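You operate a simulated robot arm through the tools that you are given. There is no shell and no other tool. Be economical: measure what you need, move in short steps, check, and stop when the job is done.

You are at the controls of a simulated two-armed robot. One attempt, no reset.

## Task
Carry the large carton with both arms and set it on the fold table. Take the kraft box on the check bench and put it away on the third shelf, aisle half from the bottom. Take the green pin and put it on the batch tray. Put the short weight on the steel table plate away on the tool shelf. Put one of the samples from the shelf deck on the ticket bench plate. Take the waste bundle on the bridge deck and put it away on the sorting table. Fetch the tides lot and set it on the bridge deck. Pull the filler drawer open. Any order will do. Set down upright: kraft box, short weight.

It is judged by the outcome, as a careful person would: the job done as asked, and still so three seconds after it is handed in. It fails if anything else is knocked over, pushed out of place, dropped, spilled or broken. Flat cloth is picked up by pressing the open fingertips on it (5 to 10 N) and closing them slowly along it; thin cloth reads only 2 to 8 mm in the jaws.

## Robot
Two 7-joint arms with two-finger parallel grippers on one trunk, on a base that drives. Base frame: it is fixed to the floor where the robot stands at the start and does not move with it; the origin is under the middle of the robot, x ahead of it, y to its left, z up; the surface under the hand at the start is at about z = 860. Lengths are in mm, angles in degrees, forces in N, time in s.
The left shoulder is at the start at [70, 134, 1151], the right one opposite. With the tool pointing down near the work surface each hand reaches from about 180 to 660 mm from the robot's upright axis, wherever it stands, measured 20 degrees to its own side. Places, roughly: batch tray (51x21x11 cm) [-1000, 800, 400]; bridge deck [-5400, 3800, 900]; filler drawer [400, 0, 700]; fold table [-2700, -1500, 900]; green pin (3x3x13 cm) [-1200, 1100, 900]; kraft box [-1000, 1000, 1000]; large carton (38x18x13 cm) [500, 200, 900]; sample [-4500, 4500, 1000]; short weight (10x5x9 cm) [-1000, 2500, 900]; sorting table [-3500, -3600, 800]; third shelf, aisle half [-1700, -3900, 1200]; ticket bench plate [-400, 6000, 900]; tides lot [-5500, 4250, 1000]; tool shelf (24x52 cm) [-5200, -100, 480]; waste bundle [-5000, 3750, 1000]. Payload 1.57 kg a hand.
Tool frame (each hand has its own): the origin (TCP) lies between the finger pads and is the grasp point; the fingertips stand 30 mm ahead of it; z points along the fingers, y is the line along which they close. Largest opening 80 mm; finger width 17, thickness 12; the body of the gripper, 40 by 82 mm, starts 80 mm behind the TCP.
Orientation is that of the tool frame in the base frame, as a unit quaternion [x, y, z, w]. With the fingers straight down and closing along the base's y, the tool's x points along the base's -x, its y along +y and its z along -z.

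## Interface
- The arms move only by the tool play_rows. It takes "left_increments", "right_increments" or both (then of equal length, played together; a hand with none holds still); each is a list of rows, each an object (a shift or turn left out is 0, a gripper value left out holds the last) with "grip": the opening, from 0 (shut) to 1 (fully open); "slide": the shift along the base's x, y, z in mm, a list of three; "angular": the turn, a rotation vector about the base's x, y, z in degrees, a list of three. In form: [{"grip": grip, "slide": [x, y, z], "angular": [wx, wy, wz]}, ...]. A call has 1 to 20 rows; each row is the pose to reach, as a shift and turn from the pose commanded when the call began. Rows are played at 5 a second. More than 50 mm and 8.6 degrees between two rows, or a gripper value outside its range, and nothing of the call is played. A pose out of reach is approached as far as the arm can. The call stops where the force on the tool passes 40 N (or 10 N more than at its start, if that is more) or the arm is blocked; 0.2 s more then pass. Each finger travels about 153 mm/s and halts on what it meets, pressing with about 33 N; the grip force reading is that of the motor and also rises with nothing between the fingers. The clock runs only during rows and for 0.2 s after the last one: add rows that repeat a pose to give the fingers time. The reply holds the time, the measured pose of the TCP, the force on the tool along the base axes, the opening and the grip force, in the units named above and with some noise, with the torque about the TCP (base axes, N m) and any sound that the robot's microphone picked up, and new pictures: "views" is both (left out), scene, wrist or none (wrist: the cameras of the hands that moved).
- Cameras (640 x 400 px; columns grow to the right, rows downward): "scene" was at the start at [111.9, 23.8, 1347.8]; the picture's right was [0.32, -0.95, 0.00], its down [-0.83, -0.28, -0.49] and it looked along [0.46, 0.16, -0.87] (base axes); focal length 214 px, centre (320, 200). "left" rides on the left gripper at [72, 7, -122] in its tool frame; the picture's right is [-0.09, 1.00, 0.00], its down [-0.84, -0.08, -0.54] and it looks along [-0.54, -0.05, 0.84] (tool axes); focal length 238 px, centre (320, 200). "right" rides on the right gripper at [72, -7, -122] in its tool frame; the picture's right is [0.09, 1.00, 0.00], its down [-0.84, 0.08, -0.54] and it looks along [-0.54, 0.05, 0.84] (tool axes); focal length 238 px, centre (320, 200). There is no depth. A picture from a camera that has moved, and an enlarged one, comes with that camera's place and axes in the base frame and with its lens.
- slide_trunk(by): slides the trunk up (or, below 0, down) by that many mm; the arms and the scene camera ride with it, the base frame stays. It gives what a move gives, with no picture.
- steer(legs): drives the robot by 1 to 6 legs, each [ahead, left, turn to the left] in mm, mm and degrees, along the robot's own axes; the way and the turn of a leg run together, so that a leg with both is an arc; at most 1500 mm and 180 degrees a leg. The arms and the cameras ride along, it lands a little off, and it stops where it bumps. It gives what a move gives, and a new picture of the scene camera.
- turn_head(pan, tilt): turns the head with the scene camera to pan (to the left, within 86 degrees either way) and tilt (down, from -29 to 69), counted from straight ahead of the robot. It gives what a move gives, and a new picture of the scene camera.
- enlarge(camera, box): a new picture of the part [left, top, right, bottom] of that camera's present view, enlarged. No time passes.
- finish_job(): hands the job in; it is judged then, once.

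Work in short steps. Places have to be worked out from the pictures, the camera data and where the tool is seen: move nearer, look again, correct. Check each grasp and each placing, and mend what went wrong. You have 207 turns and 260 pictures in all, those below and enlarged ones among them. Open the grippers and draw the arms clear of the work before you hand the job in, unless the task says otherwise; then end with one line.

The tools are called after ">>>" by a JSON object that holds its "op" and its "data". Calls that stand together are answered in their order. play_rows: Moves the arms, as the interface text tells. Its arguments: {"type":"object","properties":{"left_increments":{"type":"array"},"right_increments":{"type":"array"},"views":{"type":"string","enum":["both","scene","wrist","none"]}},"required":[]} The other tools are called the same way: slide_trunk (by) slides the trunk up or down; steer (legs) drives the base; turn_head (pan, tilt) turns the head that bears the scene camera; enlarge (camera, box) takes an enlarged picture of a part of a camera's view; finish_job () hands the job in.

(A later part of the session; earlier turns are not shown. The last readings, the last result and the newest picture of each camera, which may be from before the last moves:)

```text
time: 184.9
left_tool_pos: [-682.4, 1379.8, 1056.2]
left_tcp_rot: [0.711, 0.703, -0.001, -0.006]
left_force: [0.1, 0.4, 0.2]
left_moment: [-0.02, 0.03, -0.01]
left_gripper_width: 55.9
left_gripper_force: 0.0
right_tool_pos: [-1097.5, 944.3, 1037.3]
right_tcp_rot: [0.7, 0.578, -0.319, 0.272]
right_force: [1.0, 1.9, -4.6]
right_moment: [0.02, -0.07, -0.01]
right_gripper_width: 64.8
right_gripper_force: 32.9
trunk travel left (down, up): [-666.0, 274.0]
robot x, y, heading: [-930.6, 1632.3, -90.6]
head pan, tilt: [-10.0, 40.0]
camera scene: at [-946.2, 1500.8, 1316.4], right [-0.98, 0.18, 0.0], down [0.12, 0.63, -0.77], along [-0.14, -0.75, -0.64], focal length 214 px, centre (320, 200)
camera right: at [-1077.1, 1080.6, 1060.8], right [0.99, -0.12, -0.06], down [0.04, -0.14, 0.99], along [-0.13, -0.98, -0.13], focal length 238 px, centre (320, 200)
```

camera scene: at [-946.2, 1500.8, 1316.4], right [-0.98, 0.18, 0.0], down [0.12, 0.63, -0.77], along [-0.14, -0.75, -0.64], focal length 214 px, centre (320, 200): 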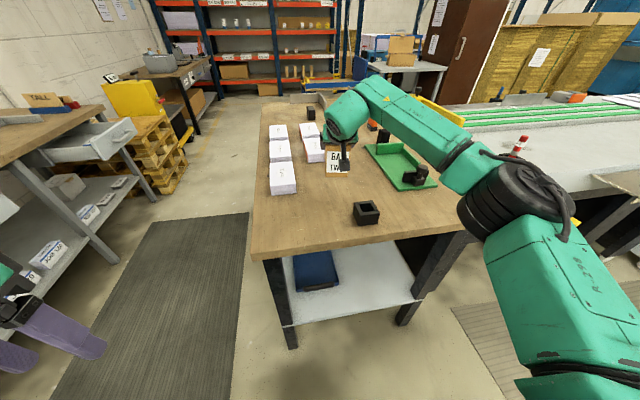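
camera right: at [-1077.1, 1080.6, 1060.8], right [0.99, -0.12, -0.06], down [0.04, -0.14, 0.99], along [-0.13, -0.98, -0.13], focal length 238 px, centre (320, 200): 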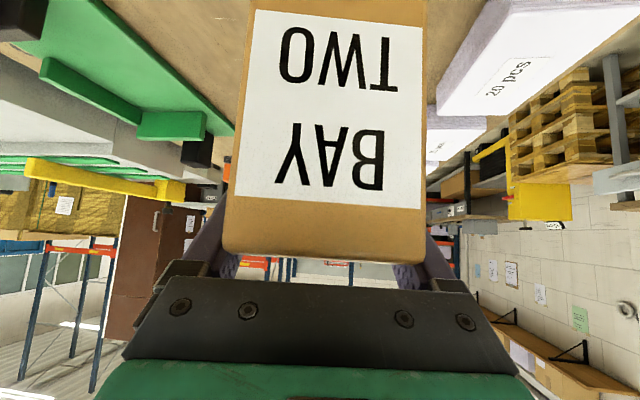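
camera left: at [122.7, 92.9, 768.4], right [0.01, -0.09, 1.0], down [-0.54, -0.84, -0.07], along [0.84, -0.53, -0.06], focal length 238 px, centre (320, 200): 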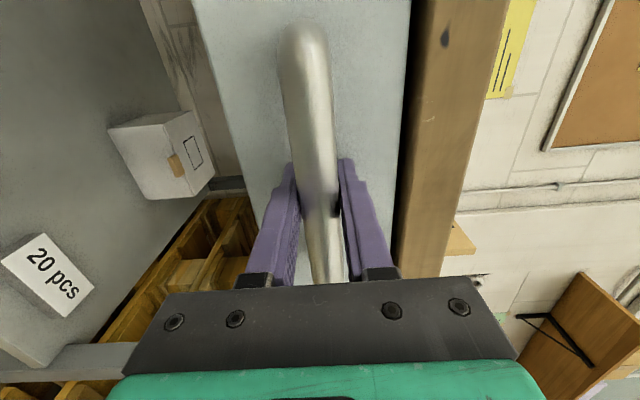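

The kraft box is held firmly (4.6 N). I retract it clear of the bench, unwind the yaw, raise the trunk, and drive south through the aisle.

>>> {"op": "play_rows", "data": {"right_increments": [{"slide": [5, 45, 10]}, {"slide": [10, 92, 20], "angular": [0, 0, 3]}, {"slide": [15, 140, 20], "angular": [0, 0, 6]}, {"slide": [18, 185, 20], "angular": [0, 0, 10]}, {"slide": [18, 225, 20], "angular": [0, 0, 10]}], "views": "none"}}

>>> {"op": "slide_trunk", "data": {"by": 150}}

>>> {"op": "steer", "data": {"legs": [[0, 520, 0.6], [1450, 0, 0], [1450, -100, 0]]}}

>>> {"op": "turn_head", "data": {"pan": -20, "tilt": 10}}

```text
time: 186.1
left_tool_pos: [-683.4, 1379.6, 1057.2]
left_tcp_rot: [0.712, 0.702, -0.001, -0.006]
left_force: [0.3, 0.3, -0.1]
left_moment: [-0.02, -0.01, 0.0]
left_gripper_width: 55.9
left_gripper_force: 0.0
right_tool_pos: [-1079.5, 1169.0, 1057.1]
right_tcp_rot: [0.647, 0.636, -0.295, 0.3]
right_force: [0.7, 0.5, -5.5]
right_moment: [0.05, 0.04, -0.01]
right_gripper_width: 64.9
right_gripper_force: 32.9
trunk travel left (down, up): [-666.0, 274.0]
robot x, y, heading: [-932.8, 1634.2, -90.7]
head pan, tilt: [-10.0, 40.0]
```

```text
time: 187.8
left_tool_pos: [-684.3, 1376.9, 1207.3]
left_tcp_rot: [0.712, 0.702, 0.001, -0.006]
left_force: [0.1, 0.9, 0.4]
left_moment: [0.01, -0.02, -0.01]
left_gripper_width: 56.2
left_gripper_force: 0.1
right_tool_pos: [-1079.4, 1166.5, 1206.9]
right_tcp_rot: [0.647, 0.637, -0.294, 0.298]
right_force: [-0.8, -0.3, -5.5]
right_moment: [0.03, -0.01, -0.02]
right_gripper_width: 65.0
right_gripper_force: 33.0
trunk travel left (down, up): [-816.0, 124.0]
robot x, y, heading: [-932.9, 1634.2, -90.4]
head pan, tilt: [-10.0, 40.0]
```

```text
time: 204.4
left_tool_pos: [-241.7, -1503.2, 1206.9]
left_tcp_rot: [0.705, 0.709, 0.0, -0.005]
left_force: [0.1, 0.3, -1.4]
left_moment: [-0.01, 0.0, 0.01]
left_gripper_width: 55.9
left_gripper_force: 0.1
right_tool_pos: [-633.8, -1724.0, 1206.5]
right_tcp_rot: [0.64, 0.644, -0.291, 0.302]
right_force: [-0.1, 0.2, -5.0]
right_moment: [0.06, -0.01, -0.01]
right_gripper_width: 65.1
right_gripper_force: 32.5
trunk travel left (down, up): [-816.0, 124.0]
robot x, y, heading: [-493.5, -1257.6, -89.1]
head pan, tilt: [-10.0, 40.0]
camera scene: at [-507.6, -1388.1, 1466.4], right [-0.99, 0.16, 0.0], down [0.1, 0.63, -0.77], along [-0.12, -0.76, -0.64], focal length 214 px, centre (320, 200)
```

scene: 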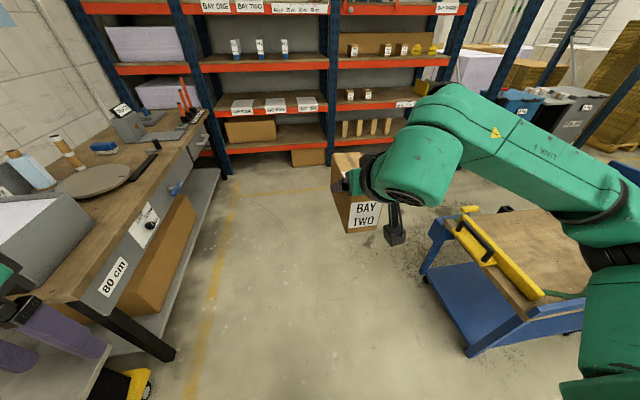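

```text
time: 205.4
left_tool_pos: [-241.9, -1505.5, 1207.0]
left_tcp_rot: [0.704, 0.71, 0.001, -0.007]
left_force: [0.5, 0.7, -0.2]
left_moment: [0.0, -0.02, 0.0]
left_gripper_width: 56.1
left_gripper_force: 0.0
right_tool_pos: [-633.5, -1723.5, 1206.7]
right_tcp_rot: [0.64, 0.644, -0.291, 0.302]
right_force: [0.7, 0.1, -5.7]
right_moment: [0.02, 0.01, 0.03]
right_gripper_width: 64.9
right_gripper_force: 33.3
trunk travel left (down, up): [-816.0, 124.0]
robot x, y, heading: [-498.4, -1256.5, -89.7]
head pan, tilt: [-20.0, 10.0]
camera scene: at [-524.6, -1392.7, 1514.0], right [-0.94, 0.33, 0.0], down [0.06, 0.17, -0.98], along [-0.32, -0.93, -0.18], focal length 214 px, centre (320, 200)
```

scene: 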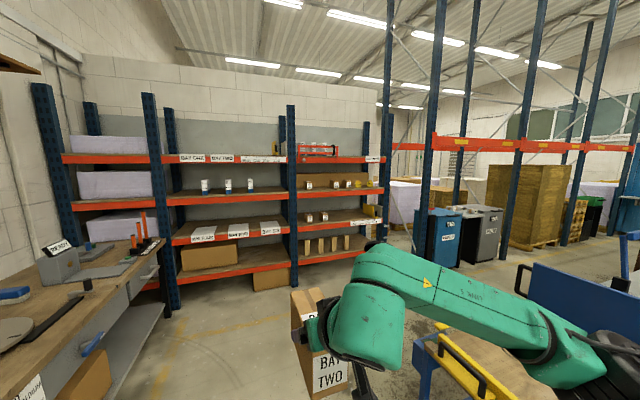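

I read the rack's labels.

>>> {"op": "enlarge", "data": {"camera": "scene", "box": [150, 130, 400, 280]}}

>>> {"op": "enlarge", "data": {"camera": "scene", "box": [165, 140, 285, 215]}}

>>> {"op": "enlarge", "data": {"camera": "scene", "box": [285, 140, 405, 215]}}

```text
2.56 times, centred on (275, 205) of scene
camera zoom: at [-524.6, -1392.7, 1514.0], right [-0.94, 0.33, 0.0], down [0.06, 0.17, -0.98], along [-0.32, -0.93, -0.18], focal length 549 px, centre (435, 187)
```

zoom: 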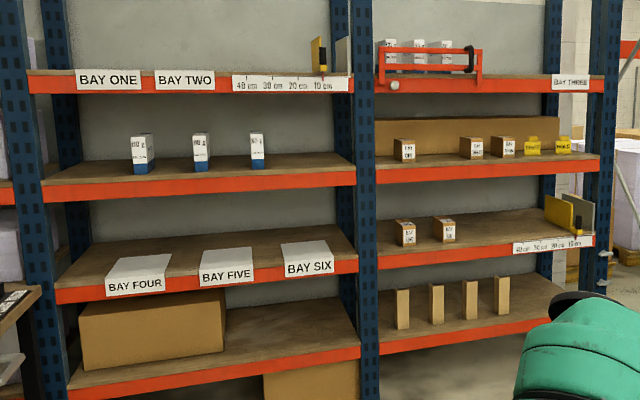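

```text
5.33 times, centred on (225, 178) of scene
camera zoom: at [-524.6, -1392.7, 1514.0], right [-0.94, 0.33, 0.0], down [0.06, 0.17, -0.98], along [-0.32, -0.93, -0.18], focal length 1144 px, centre (827, 320)
```

zoom: 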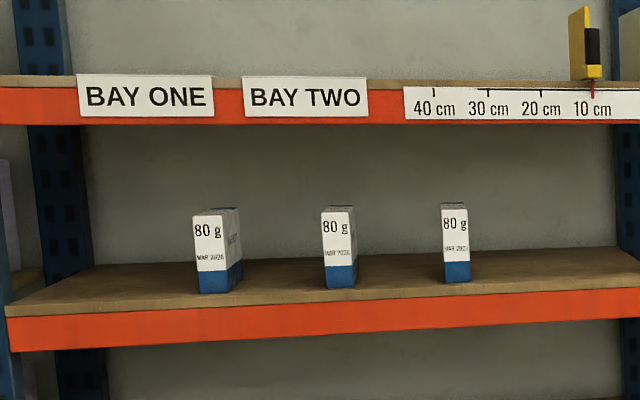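

```text
5.33 times, centred on (345, 178) of scene
camera zoom: at [-524.6, -1392.7, 1514.0], right [-0.94, 0.33, 0.0], down [0.06, 0.17, -0.98], along [-0.32, -0.93, -0.18], focal length 1144 px, centre (187, 320)
```

zoom: 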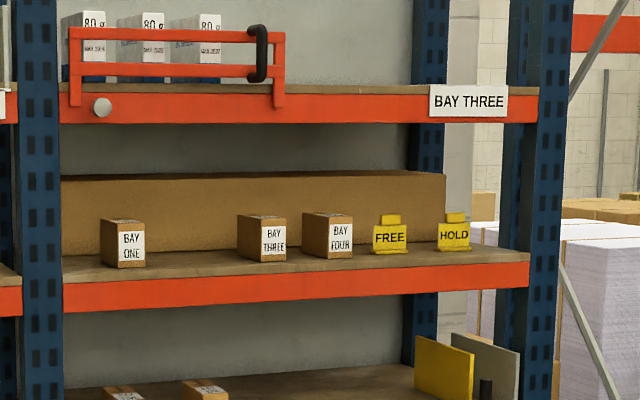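

The third shelf in the right-hand bay (aisle side) holds kraft boxes BAY ONE, gap, BAY THREE, BAY FOUR — my BAY TWO box belongs in that gap (x≈-1400). I drive in front of it.

>>> {"op": "steer", "data": {"legs": [[1450, -100, 0], [100, -650, 0]]}}

>>> {"op": "turn_head", "data": {"pan": 0, "tilt": 18}}

```text
time: 215.9
left_tool_pos: [-981.2, -3063.4, 1206.6]
left_tcp_rot: [0.706, 0.708, 0.0, -0.006]
left_force: [-0.2, 0.4, 0.2]
left_moment: [0.02, 0.04, 0.02]
left_gripper_width: 56.0
left_gripper_force: 0.1
right_tool_pos: [-1371.7, -3281.2, 1207.8]
right_tcp_rot: [0.641, 0.642, -0.292, 0.301]
right_force: [0.1, 0.6, -5.2]
right_moment: [0.02, 0.01, -0.02]
right_gripper_width: 65.2
right_gripper_force: 32.7
trunk travel left (down, up): [-816.0, 124.0]
robot x, y, heading: [-1232.5, -2813.2, -89.4]
head pan, tilt: [-20.0, 10.0]
camera scene: at [-1261.7, -2951.2, 1514.1], right [-0.94, 0.33, 0.0], down [0.06, 0.16, -0.98], along [-0.33, -0.93, -0.17], focal length 214 px, centre (320, 200)
```

scene: 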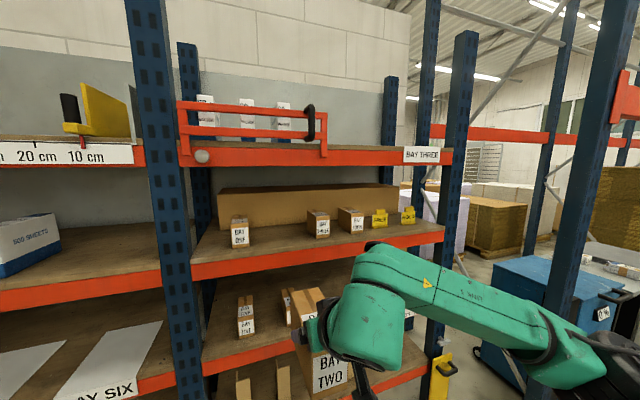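

```text
time: 216.7
left_tool_pos: [-980.9, -3064.1, 1206.7]
left_tcp_rot: [0.706, 0.708, 0.0, -0.006]
left_force: [0.2, -0.3, -0.1]
left_moment: [0.01, 0.0, 0.02]
left_gripper_width: 56.0
left_gripper_force: 0.1
right_tool_pos: [-1374.2, -3281.6, 1206.7]
right_tcp_rot: [0.641, 0.643, -0.291, 0.302]
right_force: [0.1, -0.2, -5.2]
right_moment: [0.05, -0.01, 0.0]
right_gripper_width: 64.8
right_gripper_force: 33.0
trunk travel left (down, up): [-816.0, 124.0]
robot x, y, heading: [-1232.7, -2817.9, -89.5]
head pan, tilt: [0.0, 18.0]
camera scene: at [-1231.8, -2957.1, 1501.0], right [-1.0, -0.01, 0.0], down [0.0, 0.31, -0.95], along [0.01, -0.95, -0.31], focal length 214 px, centre (320, 200)
```

scene: 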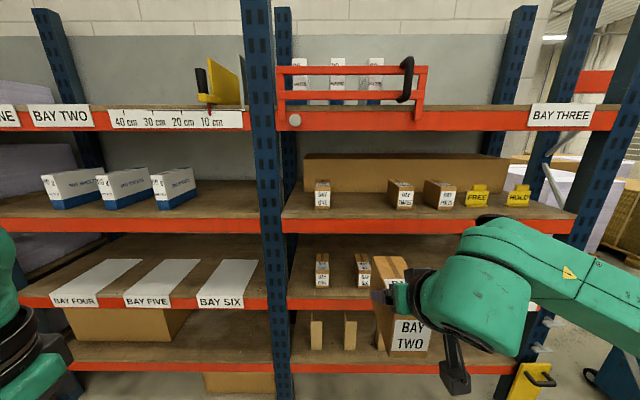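

The gap centre is x≈-1406; shelf surface z≈1158, front edge y≈-3770, boxes' fronts at ≈-3890. I raise 50 mm and drive in so the box is just before the shelf.

>>> {"op": "slide_trunk", "data": {"by": 55}}

>>> {"op": "steer", "data": {"legs": [[350, -32, -0.5]]}}

>>> {"op": "turn_head", "data": {"pan": 8, "tilt": 20}}

```text
time: 217.7
left_tool_pos: [-979.9, -3064.7, 1261.9]
left_tcp_rot: [0.706, 0.708, 0.0, -0.005]
left_force: [-0.5, -0.3, -0.6]
left_moment: [-0.04, 0.03, -0.02]
left_gripper_width: 56.2
left_gripper_force: 0.0
right_tool_pos: [-1372.7, -3282.8, 1261.0]
right_tcp_rot: [0.642, 0.642, -0.292, 0.301]
right_force: [0.6, 0.8, -6.0]
right_moment: [0.01, -0.02, 0.0]
right_gripper_width: 64.9
right_gripper_force: 33.5
trunk travel left (down, up): [-871.0, 69.0]
robot x, y, heading: [-1236.9, -2816.6, -89.5]
head pan, tilt: [0.0, 18.0]
```

```text
time: 219.9
left_tool_pos: [-1012.9, -3414.3, 1262.4]
left_tcp_rot: [0.708, 0.706, -0.001, -0.005]
left_force: [-0.2, 1.0, -0.4]
left_moment: [0.02, 0.0, 0.01]
left_gripper_width: 56.1
left_gripper_force: 0.0
right_tool_pos: [-1407.3, -3627.9, 1261.9]
right_tcp_rot: [0.644, 0.64, -0.293, 0.3]
right_force: [0.0, 0.0, -5.5]
right_moment: [0.07, 0.0, 0.0]
right_gripper_width: 64.7
right_gripper_force: 32.8
trunk travel left (down, up): [-871.0, 69.0]
robot x, y, heading: [-1261.3, -3163.5, -89.7]
head pan, tilt: [0.0, 18.0]
camera scene: at [-1262.4, -3304.5, 1556.4], right [-1.0, 0.0, 0.0], down [0.0, 0.31, -0.95], along [0.0, -0.95, -0.31], focal length 214 px, centre (320, 200)
```

scene: 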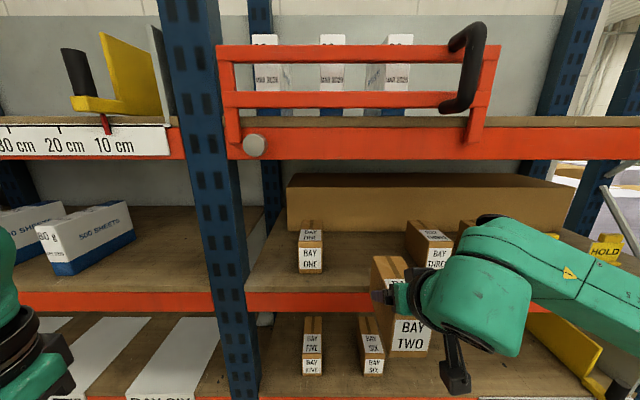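

```text
time: 220.6
left_tool_pos: [-1013.5, -3417.2, 1262.2]
left_tcp_rot: [0.708, 0.706, 0.0, -0.006]
left_force: [0.1, 0.8, 0.1]
left_moment: [-0.03, -0.04, 0.03]
left_gripper_width: 55.9
left_gripper_force: 0.1
right_tool_pos: [-1406.6, -3631.3, 1261.8]
right_tcp_rot: [0.644, 0.64, -0.293, 0.3]
right_force: [-1.0, 0.7, -5.0]
right_moment: [0.05, 0.01, -0.01]
right_gripper_width: 64.9
right_gripper_force: 32.3
trunk travel left (down, up): [-871.0, 69.0]
robot x, y, heading: [-1263.0, -3163.1, -90.0]
head pan, tilt: [8.0, 20.0]
camera scene: at [-1249.6, -3305.9, 1552.8], right [-0.99, -0.14, 0.0], down [-0.05, 0.34, -0.94], along [0.13, -0.93, -0.34], focal length 214 px, centre (320, 200)
```

scene: 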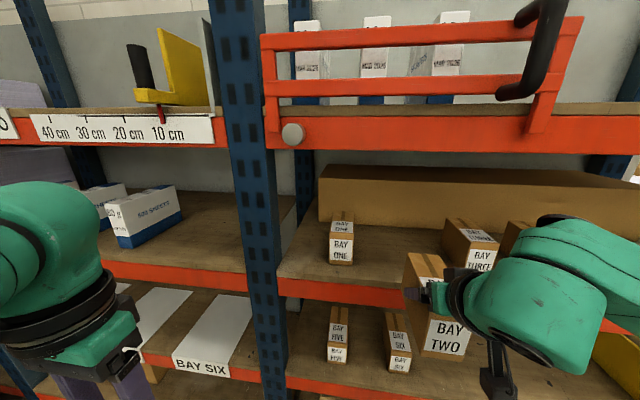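

The gap is clear around x≈-1410. I raise the hand 20 mm, drive 225 mm in, and look.

>>> {"op": "play_rows", "data": {"right_increments": [{"slide": [0, 0, 10]}, {"slide": [-4, 0, 20]}], "views": "none"}}

>>> {"op": "steer", "data": {"legs": [[225, 0, 0]]}}

```text
time: 221.2
left_tool_pos: [-1012.7, -3417.3, 1263.7]
left_tcp_rot: [0.708, 0.706, 0.0, -0.006]
left_force: [0.5, 0.0, 0.3]
left_moment: [0.01, 0.03, 0.03]
left_gripper_width: 55.8
left_gripper_force: 0.1
right_tool_pos: [-1411.7, -3630.9, 1282.5]
right_tcp_rot: [0.644, 0.64, -0.293, 0.3]
right_force: [0.2, 0.6, -4.4]
right_moment: [0.06, 0.03, -0.01]
right_gripper_width: 64.9
right_gripper_force: 32.4
trunk travel left (down, up): [-871.0, 69.0]
robot x, y, heading: [-1261.7, -3162.8, -90.1]
head pan, tilt: [8.0, 20.0]
```

```text
time: 222.9
left_tool_pos: [-1011.9, -3637.8, 1262.3]
left_tcp_rot: [0.708, 0.706, -0.001, -0.005]
left_force: [0.1, 0.3, -0.5]
left_moment: [-0.02, -0.01, 0.0]
left_gripper_width: 56.1
left_gripper_force: 0.0
right_tool_pos: [-1409.1, -3852.2, 1283.0]
right_tcp_rot: [0.643, 0.64, -0.294, 0.301]
right_force: [-0.6, 0.4, -5.5]
right_moment: [0.03, -0.01, -0.01]
right_gripper_width: 64.7
right_gripper_force: 32.9
trunk travel left (down, up): [-871.0, 69.0]
robot x, y, heading: [-1260.4, -3394.7, -90.1]
head pan, tilt: [8.0, 20.0]
camera scene: at [-1248.9, -3526.2, 1553.3], right [-0.99, -0.14, 0.0], down [-0.05, 0.34, -0.94], along [0.13, -0.93, -0.34], focal length 214 px, centre (320, 200)
```

scene: 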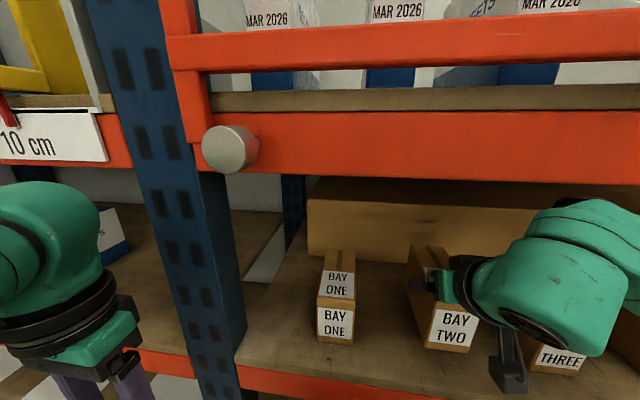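

The box hovers in the gap. I move 35 mm further in and lower until contact.

>>> {"op": "play_rows", "data": {"right_increments": [{"slide": [0, -18, 0]}, {"slide": [0, -36, 0]}, {"slide": [0, -36, -12]}, {"slide": [0, -36, -24]}, {"slide": [0, -36, -32]}, {"slide": [0, -36, -40]}, {"slide": [0, -36, -46]}, {"slide": [0, -36, -52]}, {"slide": [0, -36, -57]}, {"slide": [0, -36, -62]}, {"slide": [0, -36, -67]}, {"slide": [0, -36, -72]}], "views": "scene"}}

```text
time: 225.0
left_tool_pos: [-1011.1, -3636.4, 1263.0]
left_tcp_rot: [0.709, 0.705, -0.002, -0.005]
left_force: [0.7, -0.3, 0.1]
left_moment: [0.02, -0.04, 0.0]
left_gripper_width: 56.0
left_gripper_force: 0.1
right_tool_pos: [-1407.6, -3886.7, 1231.4]
right_tcp_rot: [0.641, 0.638, -0.297, 0.306]
right_force: [0.9, 7.3, 12.8]
right_moment: [1.59, 0.53, -0.3]
right_gripper_width: 65.0
right_gripper_force: 33.0
trunk travel left (down, up): [-871.0, 69.0]
robot x, y, heading: [-1262.1, -3390.4, -89.9]
head pan, tilt: [8.0, 20.0]
stopped in row 10 (right hand): the force on the tool passed its limit at 44 N (the readings are from after the stop); the commanded pose is now the measured one
camera scene: at [-1247.6, -3524.7, 1552.9], right [-0.99, -0.14, 0.0], down [-0.05, 0.34, -0.94], along [0.13, -0.93, -0.34], focal length 214 px, centre (320, 200)
```

scene: 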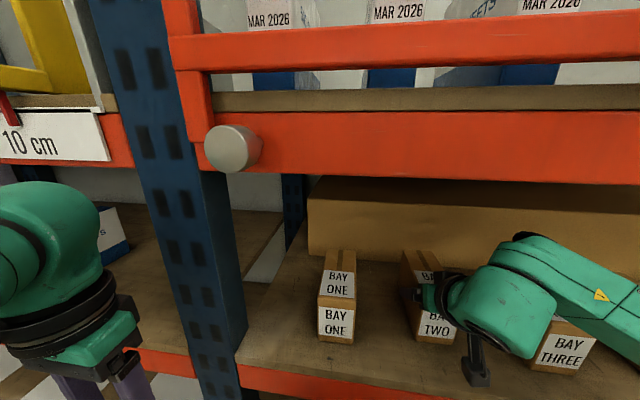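

The box stands on the shelf (shelf ≈1163). I open and retreat along the finger direction.

>>> {"op": "play_rows", "data": {"right_increments": [{"slide": [0, 0, 1]}, {"slide": [0, 0, 1], "grip": 0.84}, {"slide": [0, 0, 1], "grip": 0.92}, {"slide": [0, 0, 1], "grip": 1}, {"slide": [0, 0, 1], "grip": 1}, {"slide": [0, 15, 13]}, {"slide": [0, 35, 30]}, {"slide": [0, 65, 55]}, {"slide": [0, 100, 84]}], "views": "both"}}

```text
time: 227.0
left_tool_pos: [-1012.5, -3639.2, 1262.4]
left_tcp_rot: [0.708, 0.706, 0.0, -0.006]
left_force: [-0.7, 0.7, -0.9]
left_moment: [0.0, 0.01, 0.02]
left_gripper_width: 56.3
left_gripper_force: 0.0
right_tool_pos: [-1407.5, -3790.9, 1310.8]
right_tcp_rot: [0.642, 0.639, -0.295, 0.304]
right_force: [0.5, 0.2, 0.2]
right_moment: [-0.01, 0.01, 0.0]
right_gripper_width: 79.9
right_gripper_force: 0.1
trunk travel left (down, up): [-871.0, 69.0]
robot x, y, heading: [-1262.7, -3392.7, -89.8]
head pan, tilt: [8.0, 20.0]
camera scene: at [-1248.3, -3528.8, 1553.0], right [-0.99, -0.14, 0.0], down [-0.05, 0.34, -0.94], along [0.13, -0.93, -0.34], focal length 214 px, centre (320, 200)
camera right: at [-1414.6, -3651.4, 1334.7], right [1.0, 0.06, -0.06], down [0.06, -0.12, 0.99], along [0.05, -0.99, -0.12], focal length 238 px, centre (320, 200)
```

scene: 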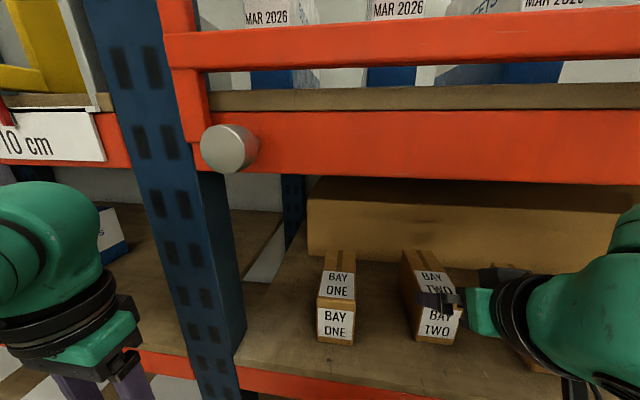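
right: 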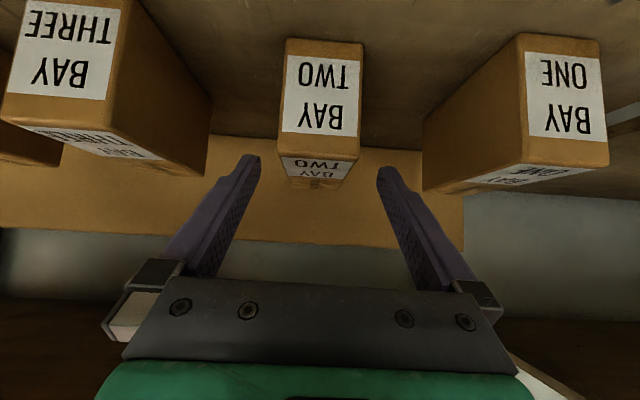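

BAY TWO stands neatly in line with the others. Next the short weight. I back away, return the right hand to pointing down, and drive back north.

>>> {"op": "steer", "data": {"legs": [[-400, 0, 0], [0, 780, 0]]}}

>>> {"op": "play_rows", "data": {"right_increments": [{"slide": [0, 0, -15], "angular": [8.4, 0, 0]}, {"slide": [0, 0, -30], "angular": [16.8, 0, 0]}, {"slide": [0, 0, -45], "angular": [25, 0, 0]}, {"slide": [0, 0, -60], "angular": [33.4, 0, 0]}, {"slide": [0, 15, -80], "angular": [41.8, 0, 0]}, {"slide": [0, 30, -100], "angular": [49.5, 0, 0]}, {"slide": [0, 30, -100], "angular": [49.5, 0, 0]}], "views": "none"}}

>>> {"op": "steer", "data": {"legs": [[-1480, 20, 0], [-1480, 20, 0], [-1480, 20, 0], [-200, 0, 0]]}}

```text
time: 233.3
left_tool_pos: [-240.4, -3242.8, 1262.7]
left_tcp_rot: [0.71, 0.704, 0.001, -0.005]
left_force: [0.0, 0.4, 0.5]
left_moment: [0.03, -0.03, -0.01]
left_gripper_width: 55.9
left_gripper_force: 0.0
right_tool_pos: [-637.0, -3391.3, 1311.6]
right_tcp_rot: [0.645, 0.636, -0.295, 0.303]
right_force: [-1.0, -0.7, 0.2]
right_moment: [0.0, -0.01, 0.0]
right_gripper_width: 79.9
right_gripper_force: 0.1
trunk travel left (down, up): [-871.0, 69.0]
robot x, y, heading: [-488.6, -2989.8, -90.0]
head pan, tilt: [8.0, 20.0]
camera scene: at [-477.0, -3131.2, 1552.9], right [-0.99, -0.14, 0.0], down [-0.05, 0.34, -0.94], along [0.13, -0.93, -0.34], focal length 214 px, centre (320, 200)
```

scene: 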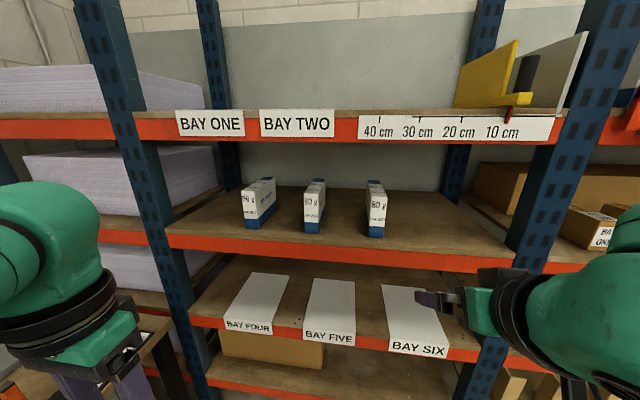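

```text
time: 234.9
left_tool_pos: [-238.7, -3242.8, 1262.0]
left_tcp_rot: [0.71, 0.704, -0.001, -0.006]
left_force: [-0.2, 0.5, -0.2]
left_moment: [0.01, -0.03, 0.01]
left_gripper_width: 55.9
left_gripper_force: 0.1
right_tool_pos: [-637.5, -3363.0, 1212.0]
right_tcp_rot: [0.712, 0.702, -0.001, 0.006]
right_force: [-0.2, 0.1, 0.2]
right_moment: [0.02, -0.02, -0.01]
right_gripper_width: 80.1
right_gripper_force: 0.1
trunk travel left (down, up): [-871.0, 69.0]
robot x, y, heading: [-487.5, -2991.8, -90.5]
head pan, tilt: [8.0, 20.0]
```

```text
time: 257.3
left_tool_pos: [-189.5, 1397.8, 1261.7]
left_tcp_rot: [0.706, 0.708, 0.0, -0.007]
left_force: [-0.5, -0.2, -0.6]
left_moment: [0.05, 0.0, -0.02]
left_gripper_width: 56.0
left_gripper_force: 0.1
right_tool_pos: [-586.2, 1274.2, 1211.1]
right_tcp_rot: [0.708, 0.706, 0.0, 0.005]
right_force: [-0.2, -1.1, -0.4]
right_moment: [0.05, 0.02, -0.02]
right_gripper_width: 79.7
right_gripper_force: 0.1
trunk travel left (down, up): [-871.0, 69.0]
robot x, y, heading: [-440.4, 1650.1, -89.4]
head pan, tilt: [8.0, 20.0]
camera scene: at [-426.6, 1506.1, 1552.3], right [-0.99, -0.15, 0.0], down [-0.05, 0.34, -0.94], along [0.14, -0.93, -0.35], focal length 214 px, centre (320, 200)
```

scene: 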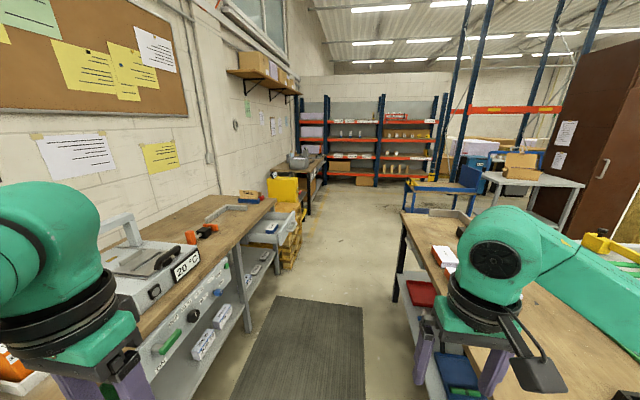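

Now I turn to face north toward the steel table and look.

>>> {"op": "steer", "data": {"legs": [[0, 0, -90], [0, 0, -90], [150, 500, 0]]}}

>>> {"op": "turn_head", "data": {"pan": 0, "tilt": 28}}

```text
time: 268.0
left_tool_pos: [-1188.3, 2048.7, 1262.4]
left_tcp_rot: [-0.706, 0.708, -0.005, 0.0]
left_force: [0.2, 0.0, -0.3]
left_moment: [0.02, 0.06, 0.0]
left_gripper_width: 56.1
left_gripper_force: 0.1
right_tool_pos: [-791.1, 2171.4, 1212.2]
right_tcp_rot: [-0.704, 0.71, 0.006, 0.0]
right_force: [0.1, 0.6, -1.0]
right_moment: [0.04, -0.02, 0.02]
right_gripper_width: 80.0
right_gripper_force: 0.0
trunk travel left (down, up): [-871.0, 69.0]
robot x, y, heading: [-942.4, 1802.9, 90.1]
head pan, tilt: [8.0, 20.0]
camera scene: at [-952.2, 1944.2, 1553.0], right [0.99, 0.14, 0.0], down [0.05, -0.34, -0.94], along [-0.13, 0.93, -0.34], focal length 214 px, centre (320, 200)
```

scene: 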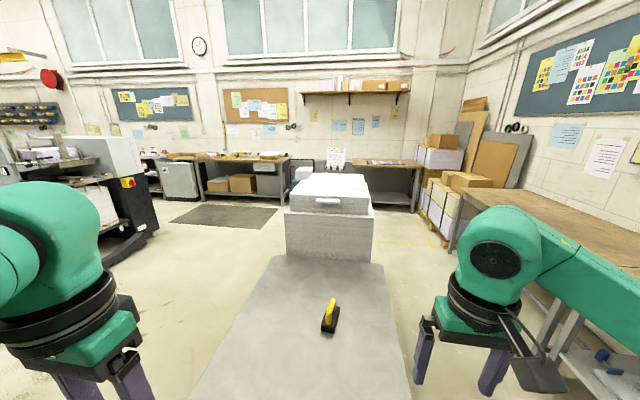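

```text
time: 268.7
left_tool_pos: [-1190.2, 2049.2, 1262.7]
left_tcp_rot: [-0.706, 0.708, -0.005, 0.001]
left_force: [-0.4, -0.3, 0.7]
left_moment: [0.02, 0.0, -0.01]
left_gripper_width: 56.1
left_gripper_force: 0.1
right_tool_pos: [-792.2, 2171.2, 1211.6]
right_tcp_rot: [-0.704, 0.71, 0.006, 0.001]
right_force: [0.3, 0.3, 0.8]
right_moment: [-0.02, -0.02, 0.01]
right_gripper_width: 79.8
right_gripper_force: 0.1
trunk travel left (down, up): [-871.0, 69.0]
robot x, y, heading: [-940.6, 1798.9, 90.3]
head pan, tilt: [0.0, 28.0]
camera scene: at [-941.0, 1943.8, 1540.0], right [1.0, 0.0, 0.0], down [0.0, -0.47, -0.88], along [0.0, 0.88, -0.47], focal length 214 px, centre (320, 200)
```

scene: 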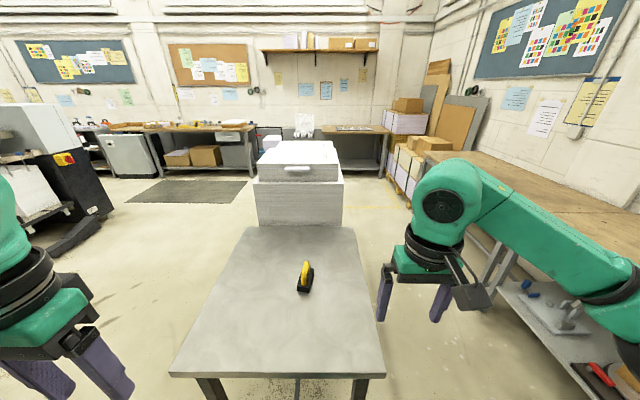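

>>> {"op": "enlarge", "data": {"camera": "scene", "box": [240, 230, 380, 317]}}

```text
4.57 times, centred on (310, 274) of scene
camera zoom: at [-941.0, 1943.8, 1540.0], right [1.0, 0.0, 0.0], down [0.0, -0.47, -0.88], along [0.0, 0.88, -0.47], focal length 980 px, centre (366, -136)
```

zoom: 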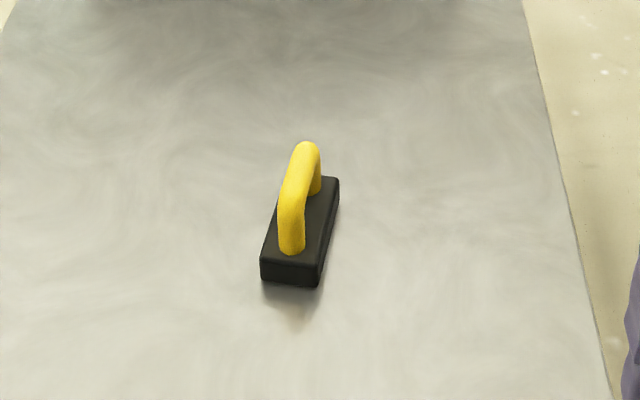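

The weight is a black base with a yellow handle, at about (-987, 2532), yawed ~14°. I lower the trunk, drive 200 mm nearer, and bring the right hand above its handle.

>>> {"op": "slide_trunk", "data": {"by": -130}}

>>> {"op": "steer", "data": {"legs": [[195, 0, 0]]}}

>>> {"op": "play_rows", "data": {"right_increments": [{"slide": [-38, 32, 0], "angular": [0, 0, -4]}, {"slide": [-76, 64, 0], "angular": [0, 0, -8]}, {"slide": [-114, 96, 0], "angular": [0, 0, -14]}, {"slide": [-152, 128, 0], "angular": [0, 0, -14]}, {"slide": [-193, 158, 0], "angular": [0, 0, -14]}, {"slide": [-193, 158, 0], "angular": [0, 0, -14]}], "views": "wrist"}}

```text
time: 270.3
left_tool_pos: [-1190.1, 2050.2, 1133.6]
left_tcp_rot: [-0.706, 0.708, -0.006, 0.0]
left_force: [-0.7, -0.5, 0.3]
left_moment: [0.05, -0.02, -0.01]
left_gripper_width: 55.9
left_gripper_force: 0.2
right_tool_pos: [-792.5, 2171.3, 1081.9]
right_tcp_rot: [-0.704, 0.71, 0.006, 0.001]
right_force: [0.5, 0.4, -0.4]
right_moment: [0.02, -0.01, 0.0]
right_gripper_width: 79.9
right_gripper_force: 0.0
trunk travel left (down, up): [-741.0, 199.0]
robot x, y, heading: [-942.4, 1800.5, 90.2]
head pan, tilt: [0.0, 28.0]
```

```text
time: 271.9
left_tool_pos: [-1190.1, 2243.9, 1131.9]
left_tcp_rot: [-0.705, 0.709, -0.004, 0.001]
left_force: [0.9, 0.1, 0.3]
left_moment: [-0.02, 0.01, 0.03]
left_gripper_width: 56.0
left_gripper_force: 0.1
right_tool_pos: [-792.8, 2365.1, 1082.6]
right_tcp_rot: [-0.704, 0.71, 0.007, 0.002]
right_force: [-0.3, -0.3, -0.1]
right_moment: [0.02, -0.03, 0.01]
right_gripper_width: 80.2
right_gripper_force: 0.1
trunk travel left (down, up): [-741.0, 199.0]
robot x, y, heading: [-943.2, 1995.9, 90.4]
head pan, tilt: [0.0, 28.0]
camera scene: at [-941.6, 2137.4, 1410.2], right [1.0, 0.0, 0.0], down [0.0, -0.47, -0.88], along [0.0, 0.88, -0.47], focal length 214 px, centre (320, 200)
```

scene: 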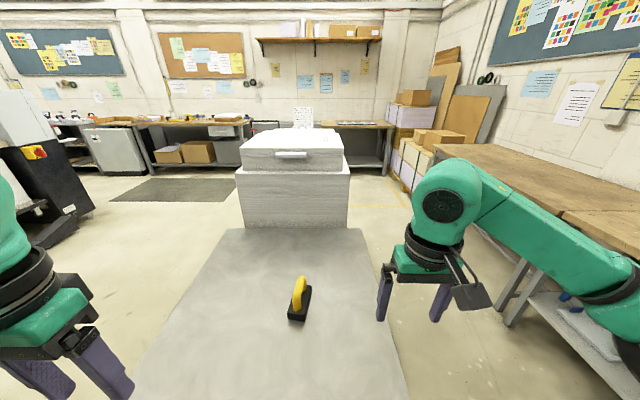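

```text
refused: row 5 steps farther than a row can; nothing moved
```

I repeat the move with slightly smaller steps.

>>> {"op": "play_rows", "data": {"right_increments": [{"slide": [-33, 27, 0], "angular": [0, 0, -4]}, {"slide": [-66, 54, 0], "angular": [0, 0, -8]}, {"slide": [-99, 82, 0], "angular": [0, 0, -14]}, {"slide": [-132, 109, 0], "angular": [0, 0, -14]}, {"slide": [-165, 137, 0], "angular": [0, 0, -14]}, {"slide": [-193, 163, 0], "angular": [0, 0, -14]}, {"slide": [-193, 163, 0], "angular": [0, 0, -14]}], "views": "wrist"}}

```text
time: 273.4
left_tool_pos: [-1189.9, 2245.7, 1133.0]
left_tcp_rot: [-0.706, 0.708, -0.005, 0.001]
left_force: [0.6, -0.4, 0.5]
left_moment: [-0.02, 0.04, -0.03]
left_gripper_width: 56.1
left_gripper_force: 0.1
right_tool_pos: [-985.1, 2527.4, 1081.1]
right_tcp_rot: [-0.613, 0.79, 0.007, 0.003]
right_force: [0.4, 0.2, 0.5]
right_moment: [0.02, 0.0, 0.01]
right_gripper_width: 80.0
right_gripper_force: 0.0
trunk travel left (down, up): [-741.0, 199.0]
robot x, y, heading: [-939.9, 1996.5, 90.4]
head pan, tilt: [0.0, 28.0]
camera right: at [-995.4, 2455.5, 1202.5], right [-0.99, 0.16, 0.01], down [0.14, 0.82, 0.55], along [0.08, 0.55, -0.83], focal length 238 px, centre (320, 200)
```

right: 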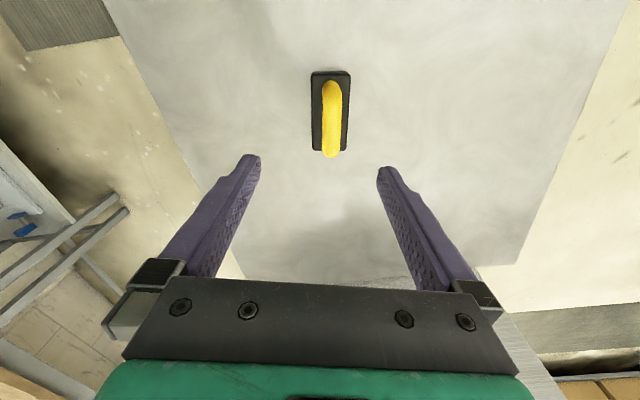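

The weight's handle is aligned with the fingers; centre ≈(-1000, 2532). I descend to z≈928 and grip the handle.

>>> {"op": "play_rows", "data": {"right_increments": [{"slide": [-15, 5, -40]}, {"slide": [-15, 5, -80]}, {"slide": [-15, 5, -120]}, {"slide": [-15, 5, -153]}, {"slide": [-15, 5, -153], "grip": 0.5}, {"slide": [-15, 5, -153], "grip": 0.2}, {"slide": [-15, 5, -153], "grip": 0}, {"slide": [-15, 5, -153], "grip": 0}], "views": "wrist"}}

```text
time: 275.2
left_tool_pos: [-1191.2, 2246.4, 1132.2]
left_tcp_rot: [-0.705, 0.709, -0.006, 0.0]
left_force: [-0.7, 0.4, 0.5]
left_moment: [0.0, 0.01, 0.01]
left_gripper_width: 56.2
left_gripper_force: 0.1
right_tool_pos: [-1000.9, 2534.1, 928.5]
right_tcp_rot: [-0.612, 0.791, 0.006, 0.002]
right_force: [-0.5, -1.1, 0.9]
right_moment: [0.16, 0.0, 0.08]
right_gripper_width: 21.8
right_gripper_force: 33.0
right hand out of reach, approached as far as the arm can: row 1
trunk travel left (down, up): [-741.0, 199.0]
robot x, y, heading: [-940.5, 1999.2, 90.1]
head pan, tilt: [0.0, 28.0]
camera right: at [-1011.4, 2460.8, 1049.5], right [-0.99, 0.16, 0.01], down [0.14, 0.82, 0.55], along [0.08, 0.54, -0.83], focal length 238 px, centre (320, 200)
```

right: 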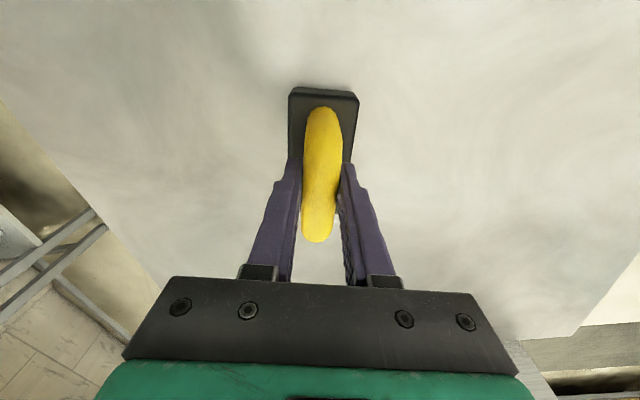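

Handle gripped. I lift and check the load.

>>> {"op": "play_rows", "data": {"right_increments": [{"slide": [0, 0, 15]}, {"slide": [0, 0, 40]}, {"slide": [0, 0, 80]}, {"slide": [20, -30, 120]}, {"slide": [50, -65, 130], "angular": [0, 0, 4]}, {"slide": [85, -100, 130], "angular": [0, 0, 8]}, {"slide": [120, -135, 130], "angular": [0, 0, 14]}, {"slide": [155, -165, 130], "angular": [0, 0, 14]}], "views": "wrist"}}

```text
refused: row 4 steps farther than a row can; nothing moved
```

>>> {"op": "play_rows", "data": {"right_increments": [{"slide": [0, 0, 15]}, {"slide": [0, 0, 40]}, {"slide": [0, 0, 80]}, {"slide": [10, -15, 115]}, {"slide": [40, -45, 130], "angular": [0, 0, 4]}, {"slide": [72, -78, 130], "angular": [0, 0, 8]}, {"slide": [104, -110, 130], "angular": [0, 0, 14]}, {"slide": [135, -142, 130], "angular": [0, 0, 14]}, {"slide": [155, -165, 130], "angular": [0, 0, 14]}], "views": "wrist"}}

```text
time: 277.2
left_tool_pos: [-1189.6, 2245.8, 1132.1]
left_tcp_rot: [-0.706, 0.708, -0.005, 0.0]
left_force: [0.0, -0.7, 0.7]
left_moment: [0.03, 0.03, 0.01]
left_gripper_width: 56.0
left_gripper_force: 0.0
right_tool_pos: [-844.6, 2369.5, 1058.1]
right_tcp_rot: [-0.704, 0.71, 0.007, 0.001]
right_force: [0.0, 0.0, -10.1]
right_moment: [0.0, -0.01, 0.01]
right_gripper_width: 21.3
right_gripper_force: 32.8
trunk travel left (down, up): [-741.0, 199.0]
robot x, y, heading: [-941.2, 1994.7, 90.1]
head pan, tilt: [0.0, 28.0]
camera right: at [-836.8, 2295.5, 1179.0], right [-1.0, -0.08, 0.01], down [-0.07, 0.83, 0.55], along [-0.05, 0.55, -0.83], focal length 238 px, centre (320, 200)
```

right: 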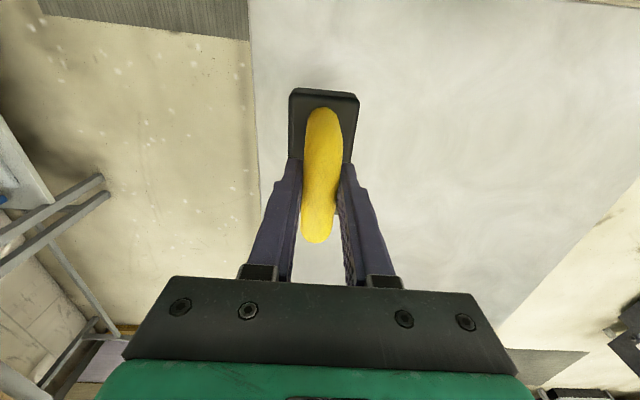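

Weight held (10 N). I look west for a route to the tool shelf.

>>> {"op": "steer", "data": {"legs": [[-250, 0, 60]]}}

>>> {"op": "turn_head", "data": {"pan": 40, "tilt": 12}}

```text
time: 280.3
left_tool_pos: [-1162.5, 1698.3, 1130.7]
left_tcp_rot: [0.966, -0.26, 0.005, -0.002]
left_force: [-0.1, -0.1, 0.2]
left_moment: [0.0, 0.04, 0.02]
left_gripper_width: 56.1
left_gripper_force: 0.0
right_tool_pos: [-1099.5, 2058.4, 1057.3]
right_tcp_rot: [0.965, -0.262, -0.005, 0.002]
right_force: [0.5, -0.8, -9.3]
right_moment: [-0.02, -0.05, -0.01]
right_gripper_width: 21.6
right_gripper_force: 33.0
trunk travel left (down, up): [-741.0, 199.0]
robot x, y, heading: [-820.7, 1784.1, 150.3]
head pan, tilt: [0.0, 28.0]
camera scene: at [-945.2, 1863.1, 1409.7], right [0.5, 0.87, 0.0], down [0.41, -0.23, -0.88], along [-0.77, 0.44, -0.47], focal length 214 px, centre (320, 200)
```

scene: 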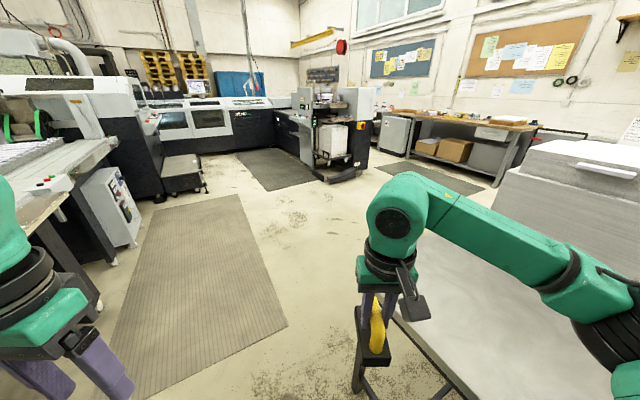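

```text
time: 281.4
left_tool_pos: [-1162.1, 1697.4, 1131.3]
left_tcp_rot: [0.966, -0.26, 0.006, -0.003]
left_force: [0.4, -0.3, -0.9]
left_moment: [0.0, -0.01, 0.01]
left_gripper_width: 56.1
left_gripper_force: 0.0
right_tool_pos: [-1098.7, 2059.1, 1059.1]
right_tcp_rot: [0.965, -0.263, -0.005, 0.002]
right_force: [0.1, 0.1, -9.6]
right_moment: [-0.02, -0.04, -0.02]
right_gripper_width: 21.3
right_gripper_force: 33.2
trunk travel left (down, up): [-741.0, 199.0]
robot x, y, heading: [-819.7, 1785.2, 150.3]
head pan, tilt: [40.0, 12.0]
camera scene: at [-957.5, 1801.0, 1435.7], right [-0.18, 0.98, 0.0], down [0.21, 0.04, -0.98], along [-0.96, -0.17, -0.21], focal length 214 px, centre (320, 200)
```

scene: 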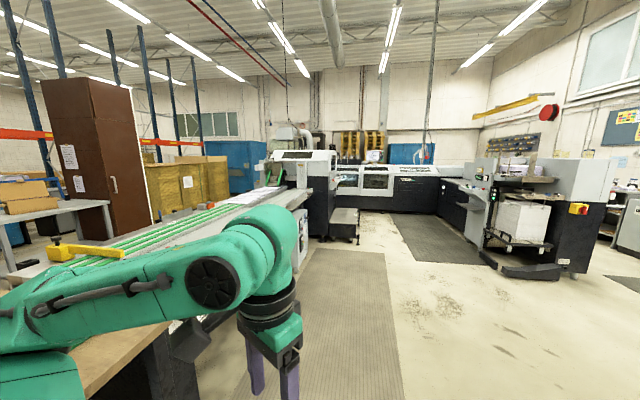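

The tool shelf must be reached via the south corridor. I turn to heading 90 and drive backwards through the aisle, then strafe west.

>>> {"op": "steer", "data": {"legs": [[0, 0, -60.3], [0, -390, 0], [-1450, 0, 0], [-1135, 0, 0], [0, 1450, 0], [0, 1450, 0]]}}

>>> {"op": "turn_head", "data": {"pan": 65, "tilt": 15}}

```text
time: 312.3
left_tool_pos: [-3557.8, -555.8, 1130.6]
left_tcp_rot: [-0.704, 0.71, -0.006, 0.0]
left_force: [0.1, 0.0, -0.2]
left_moment: [0.01, 0.04, 0.02]
left_gripper_width: 56.0
left_gripper_force: 0.1
right_tool_pos: [-3213.4, -432.8, 1057.7]
right_tcp_rot: [-0.702, 0.712, 0.005, 0.0]
right_force: [-1.0, -0.1, -9.7]
right_moment: [-0.07, -0.03, -0.03]
right_gripper_width: 21.5
right_gripper_force: 32.8
trunk travel left (down, up): [-741.0, 199.0]
robot x, y, heading: [-3310.7, -806.6, 89.9]
head pan, tilt: [40.0, 12.0]
camera scene: at [-3369.3, -682.2, 1435.8], right [0.77, 0.64, 0.0], down [0.13, -0.16, -0.98], along [-0.63, 0.75, -0.21], focal length 214 px, centre (320, 200)
```

scene: 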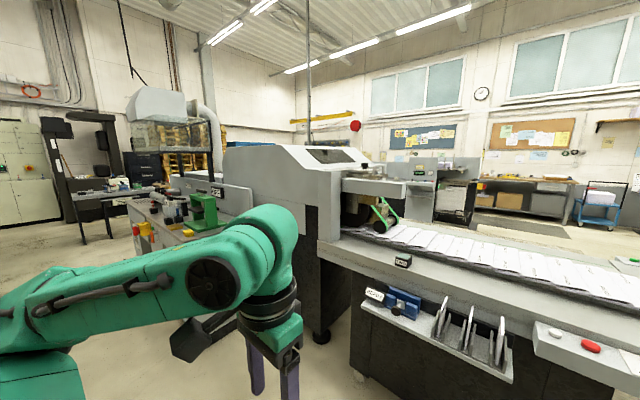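

```text
time: 313.2
left_tool_pos: [-3558.7, -556.6, 1132.5]
left_tcp_rot: [-0.705, 0.71, -0.006, 0.0]
left_force: [-0.2, 0.8, 0.5]
left_moment: [-0.01, 0.01, 0.0]
left_gripper_width: 56.0
left_gripper_force: 0.0
right_tool_pos: [-3212.2, -432.2, 1057.8]
right_tcp_rot: [-0.702, 0.713, 0.005, 0.001]
right_force: [0.1, 0.5, -9.6]
right_moment: [-0.11, 0.02, 0.0]
right_gripper_width: 21.7
right_gripper_force: 33.2
trunk travel left (down, up): [-741.0, 199.0]
robot x, y, heading: [-3309.4, -809.9, 89.9]
head pan, tilt: [65.0, 15.0]
camera scene: at [-3394.4, -714.0, 1430.9], right [0.43, 0.91, 0.0], down [0.23, -0.11, -0.97], along [-0.87, 0.41, -0.26], focal length 214 px, centre (320, 200)
```

scene: 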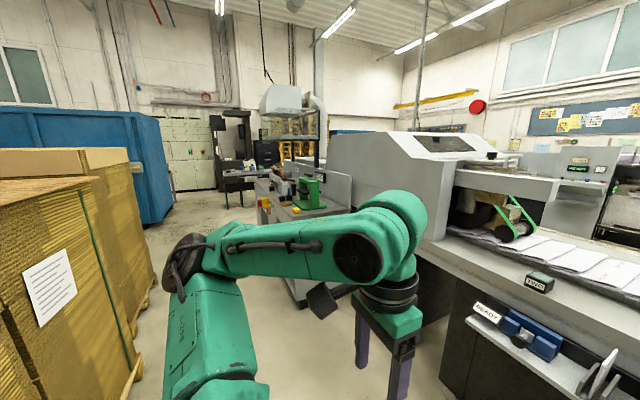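

I strafe 1300 further west to see the tool bench's shelf.

>>> {"op": "steer", "data": {"legs": [[0, 1300, 0]]}}

>>> {"op": "turn_head", "data": {"pan": 25, "tilt": 30}}

```text
time: 319.7
left_tool_pos: [-4862.4, -551.1, 1132.3]
left_tcp_rot: [-0.703, 0.711, -0.006, 0.0]
left_force: [0.4, 0.5, 0.8]
left_moment: [0.03, -0.02, 0.01]
left_gripper_width: 56.1
left_gripper_force: 0.1
right_tool_pos: [-4515.8, -429.1, 1058.4]
right_tcp_rot: [-0.701, 0.713, 0.005, 0.0]
right_force: [0.1, -1.2, -10.2]
right_moment: [-0.07, -0.01, -0.01]
right_gripper_width: 21.5
right_gripper_force: 33.2
trunk travel left (down, up): [-741.0, 199.0]
robot x, y, heading: [-4611.9, -804.5, 89.7]
head pan, tilt: [65.0, 15.0]
camera scene: at [-4698.8, -709.2, 1431.0], right [0.43, 0.9, 0.0], down [0.23, -0.11, -0.97], along [-0.87, 0.41, -0.26], focal length 214 px, centre (320, 200)
```

scene: 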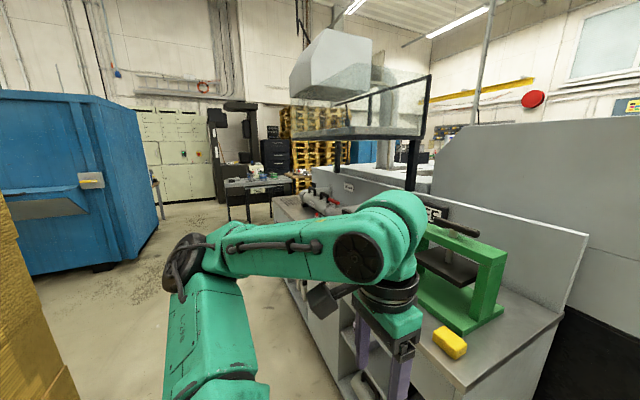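

```text
time: 320.8
left_tool_pos: [-4862.4, -549.7, 1131.5]
left_tcp_rot: [-0.703, 0.711, -0.006, 0.0]
left_force: [0.5, -0.5, 0.1]
left_moment: [0.0, 0.0, 0.01]
left_gripper_width: 56.2
left_gripper_force: 0.0
right_tool_pos: [-4518.4, -429.1, 1057.9]
right_tcp_rot: [-0.701, 0.713, 0.005, 0.0]
right_force: [-0.1, -0.1, -9.5]
right_moment: [-0.06, 0.0, -0.01]
right_gripper_width: 21.8
right_gripper_force: 32.7
trunk travel left (down, up): [-741.0, 199.0]
robot x, y, heading: [-4616.3, -806.3, 89.7]
head pan, tilt: [25.0, 30.0]
camera scene: at [-4652.6, -667.1, 1406.7], right [0.91, 0.42, 0.0], down [0.21, -0.45, -0.87], along [-0.36, 0.79, -0.5], focal length 214 px, centre (320, 200)
```

scene: 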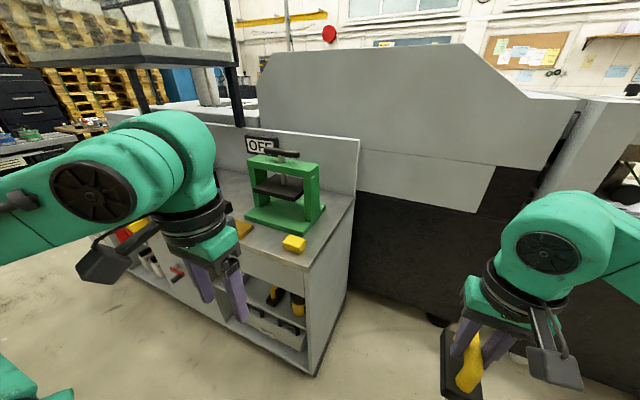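

I enlarge the cabinet's shelves.

>>> {"op": "enlarge", "data": {"camera": "scene", "box": [110, 200, 350, 380]}}

```text
2.22 times, centred on (230, 290) of scene
camera zoom: at [-4652.6, -667.1, 1406.7], right [0.91, 0.42, 0.0], down [0.21, -0.45, -0.87], along [-0.36, 0.79, -0.5], focal length 477 px, centre (520, 0)
```

zoom: 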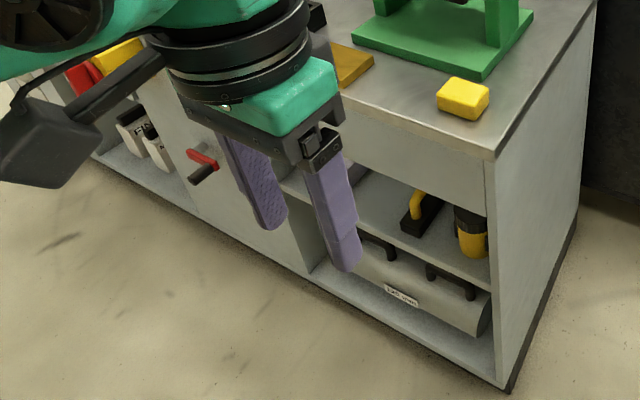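

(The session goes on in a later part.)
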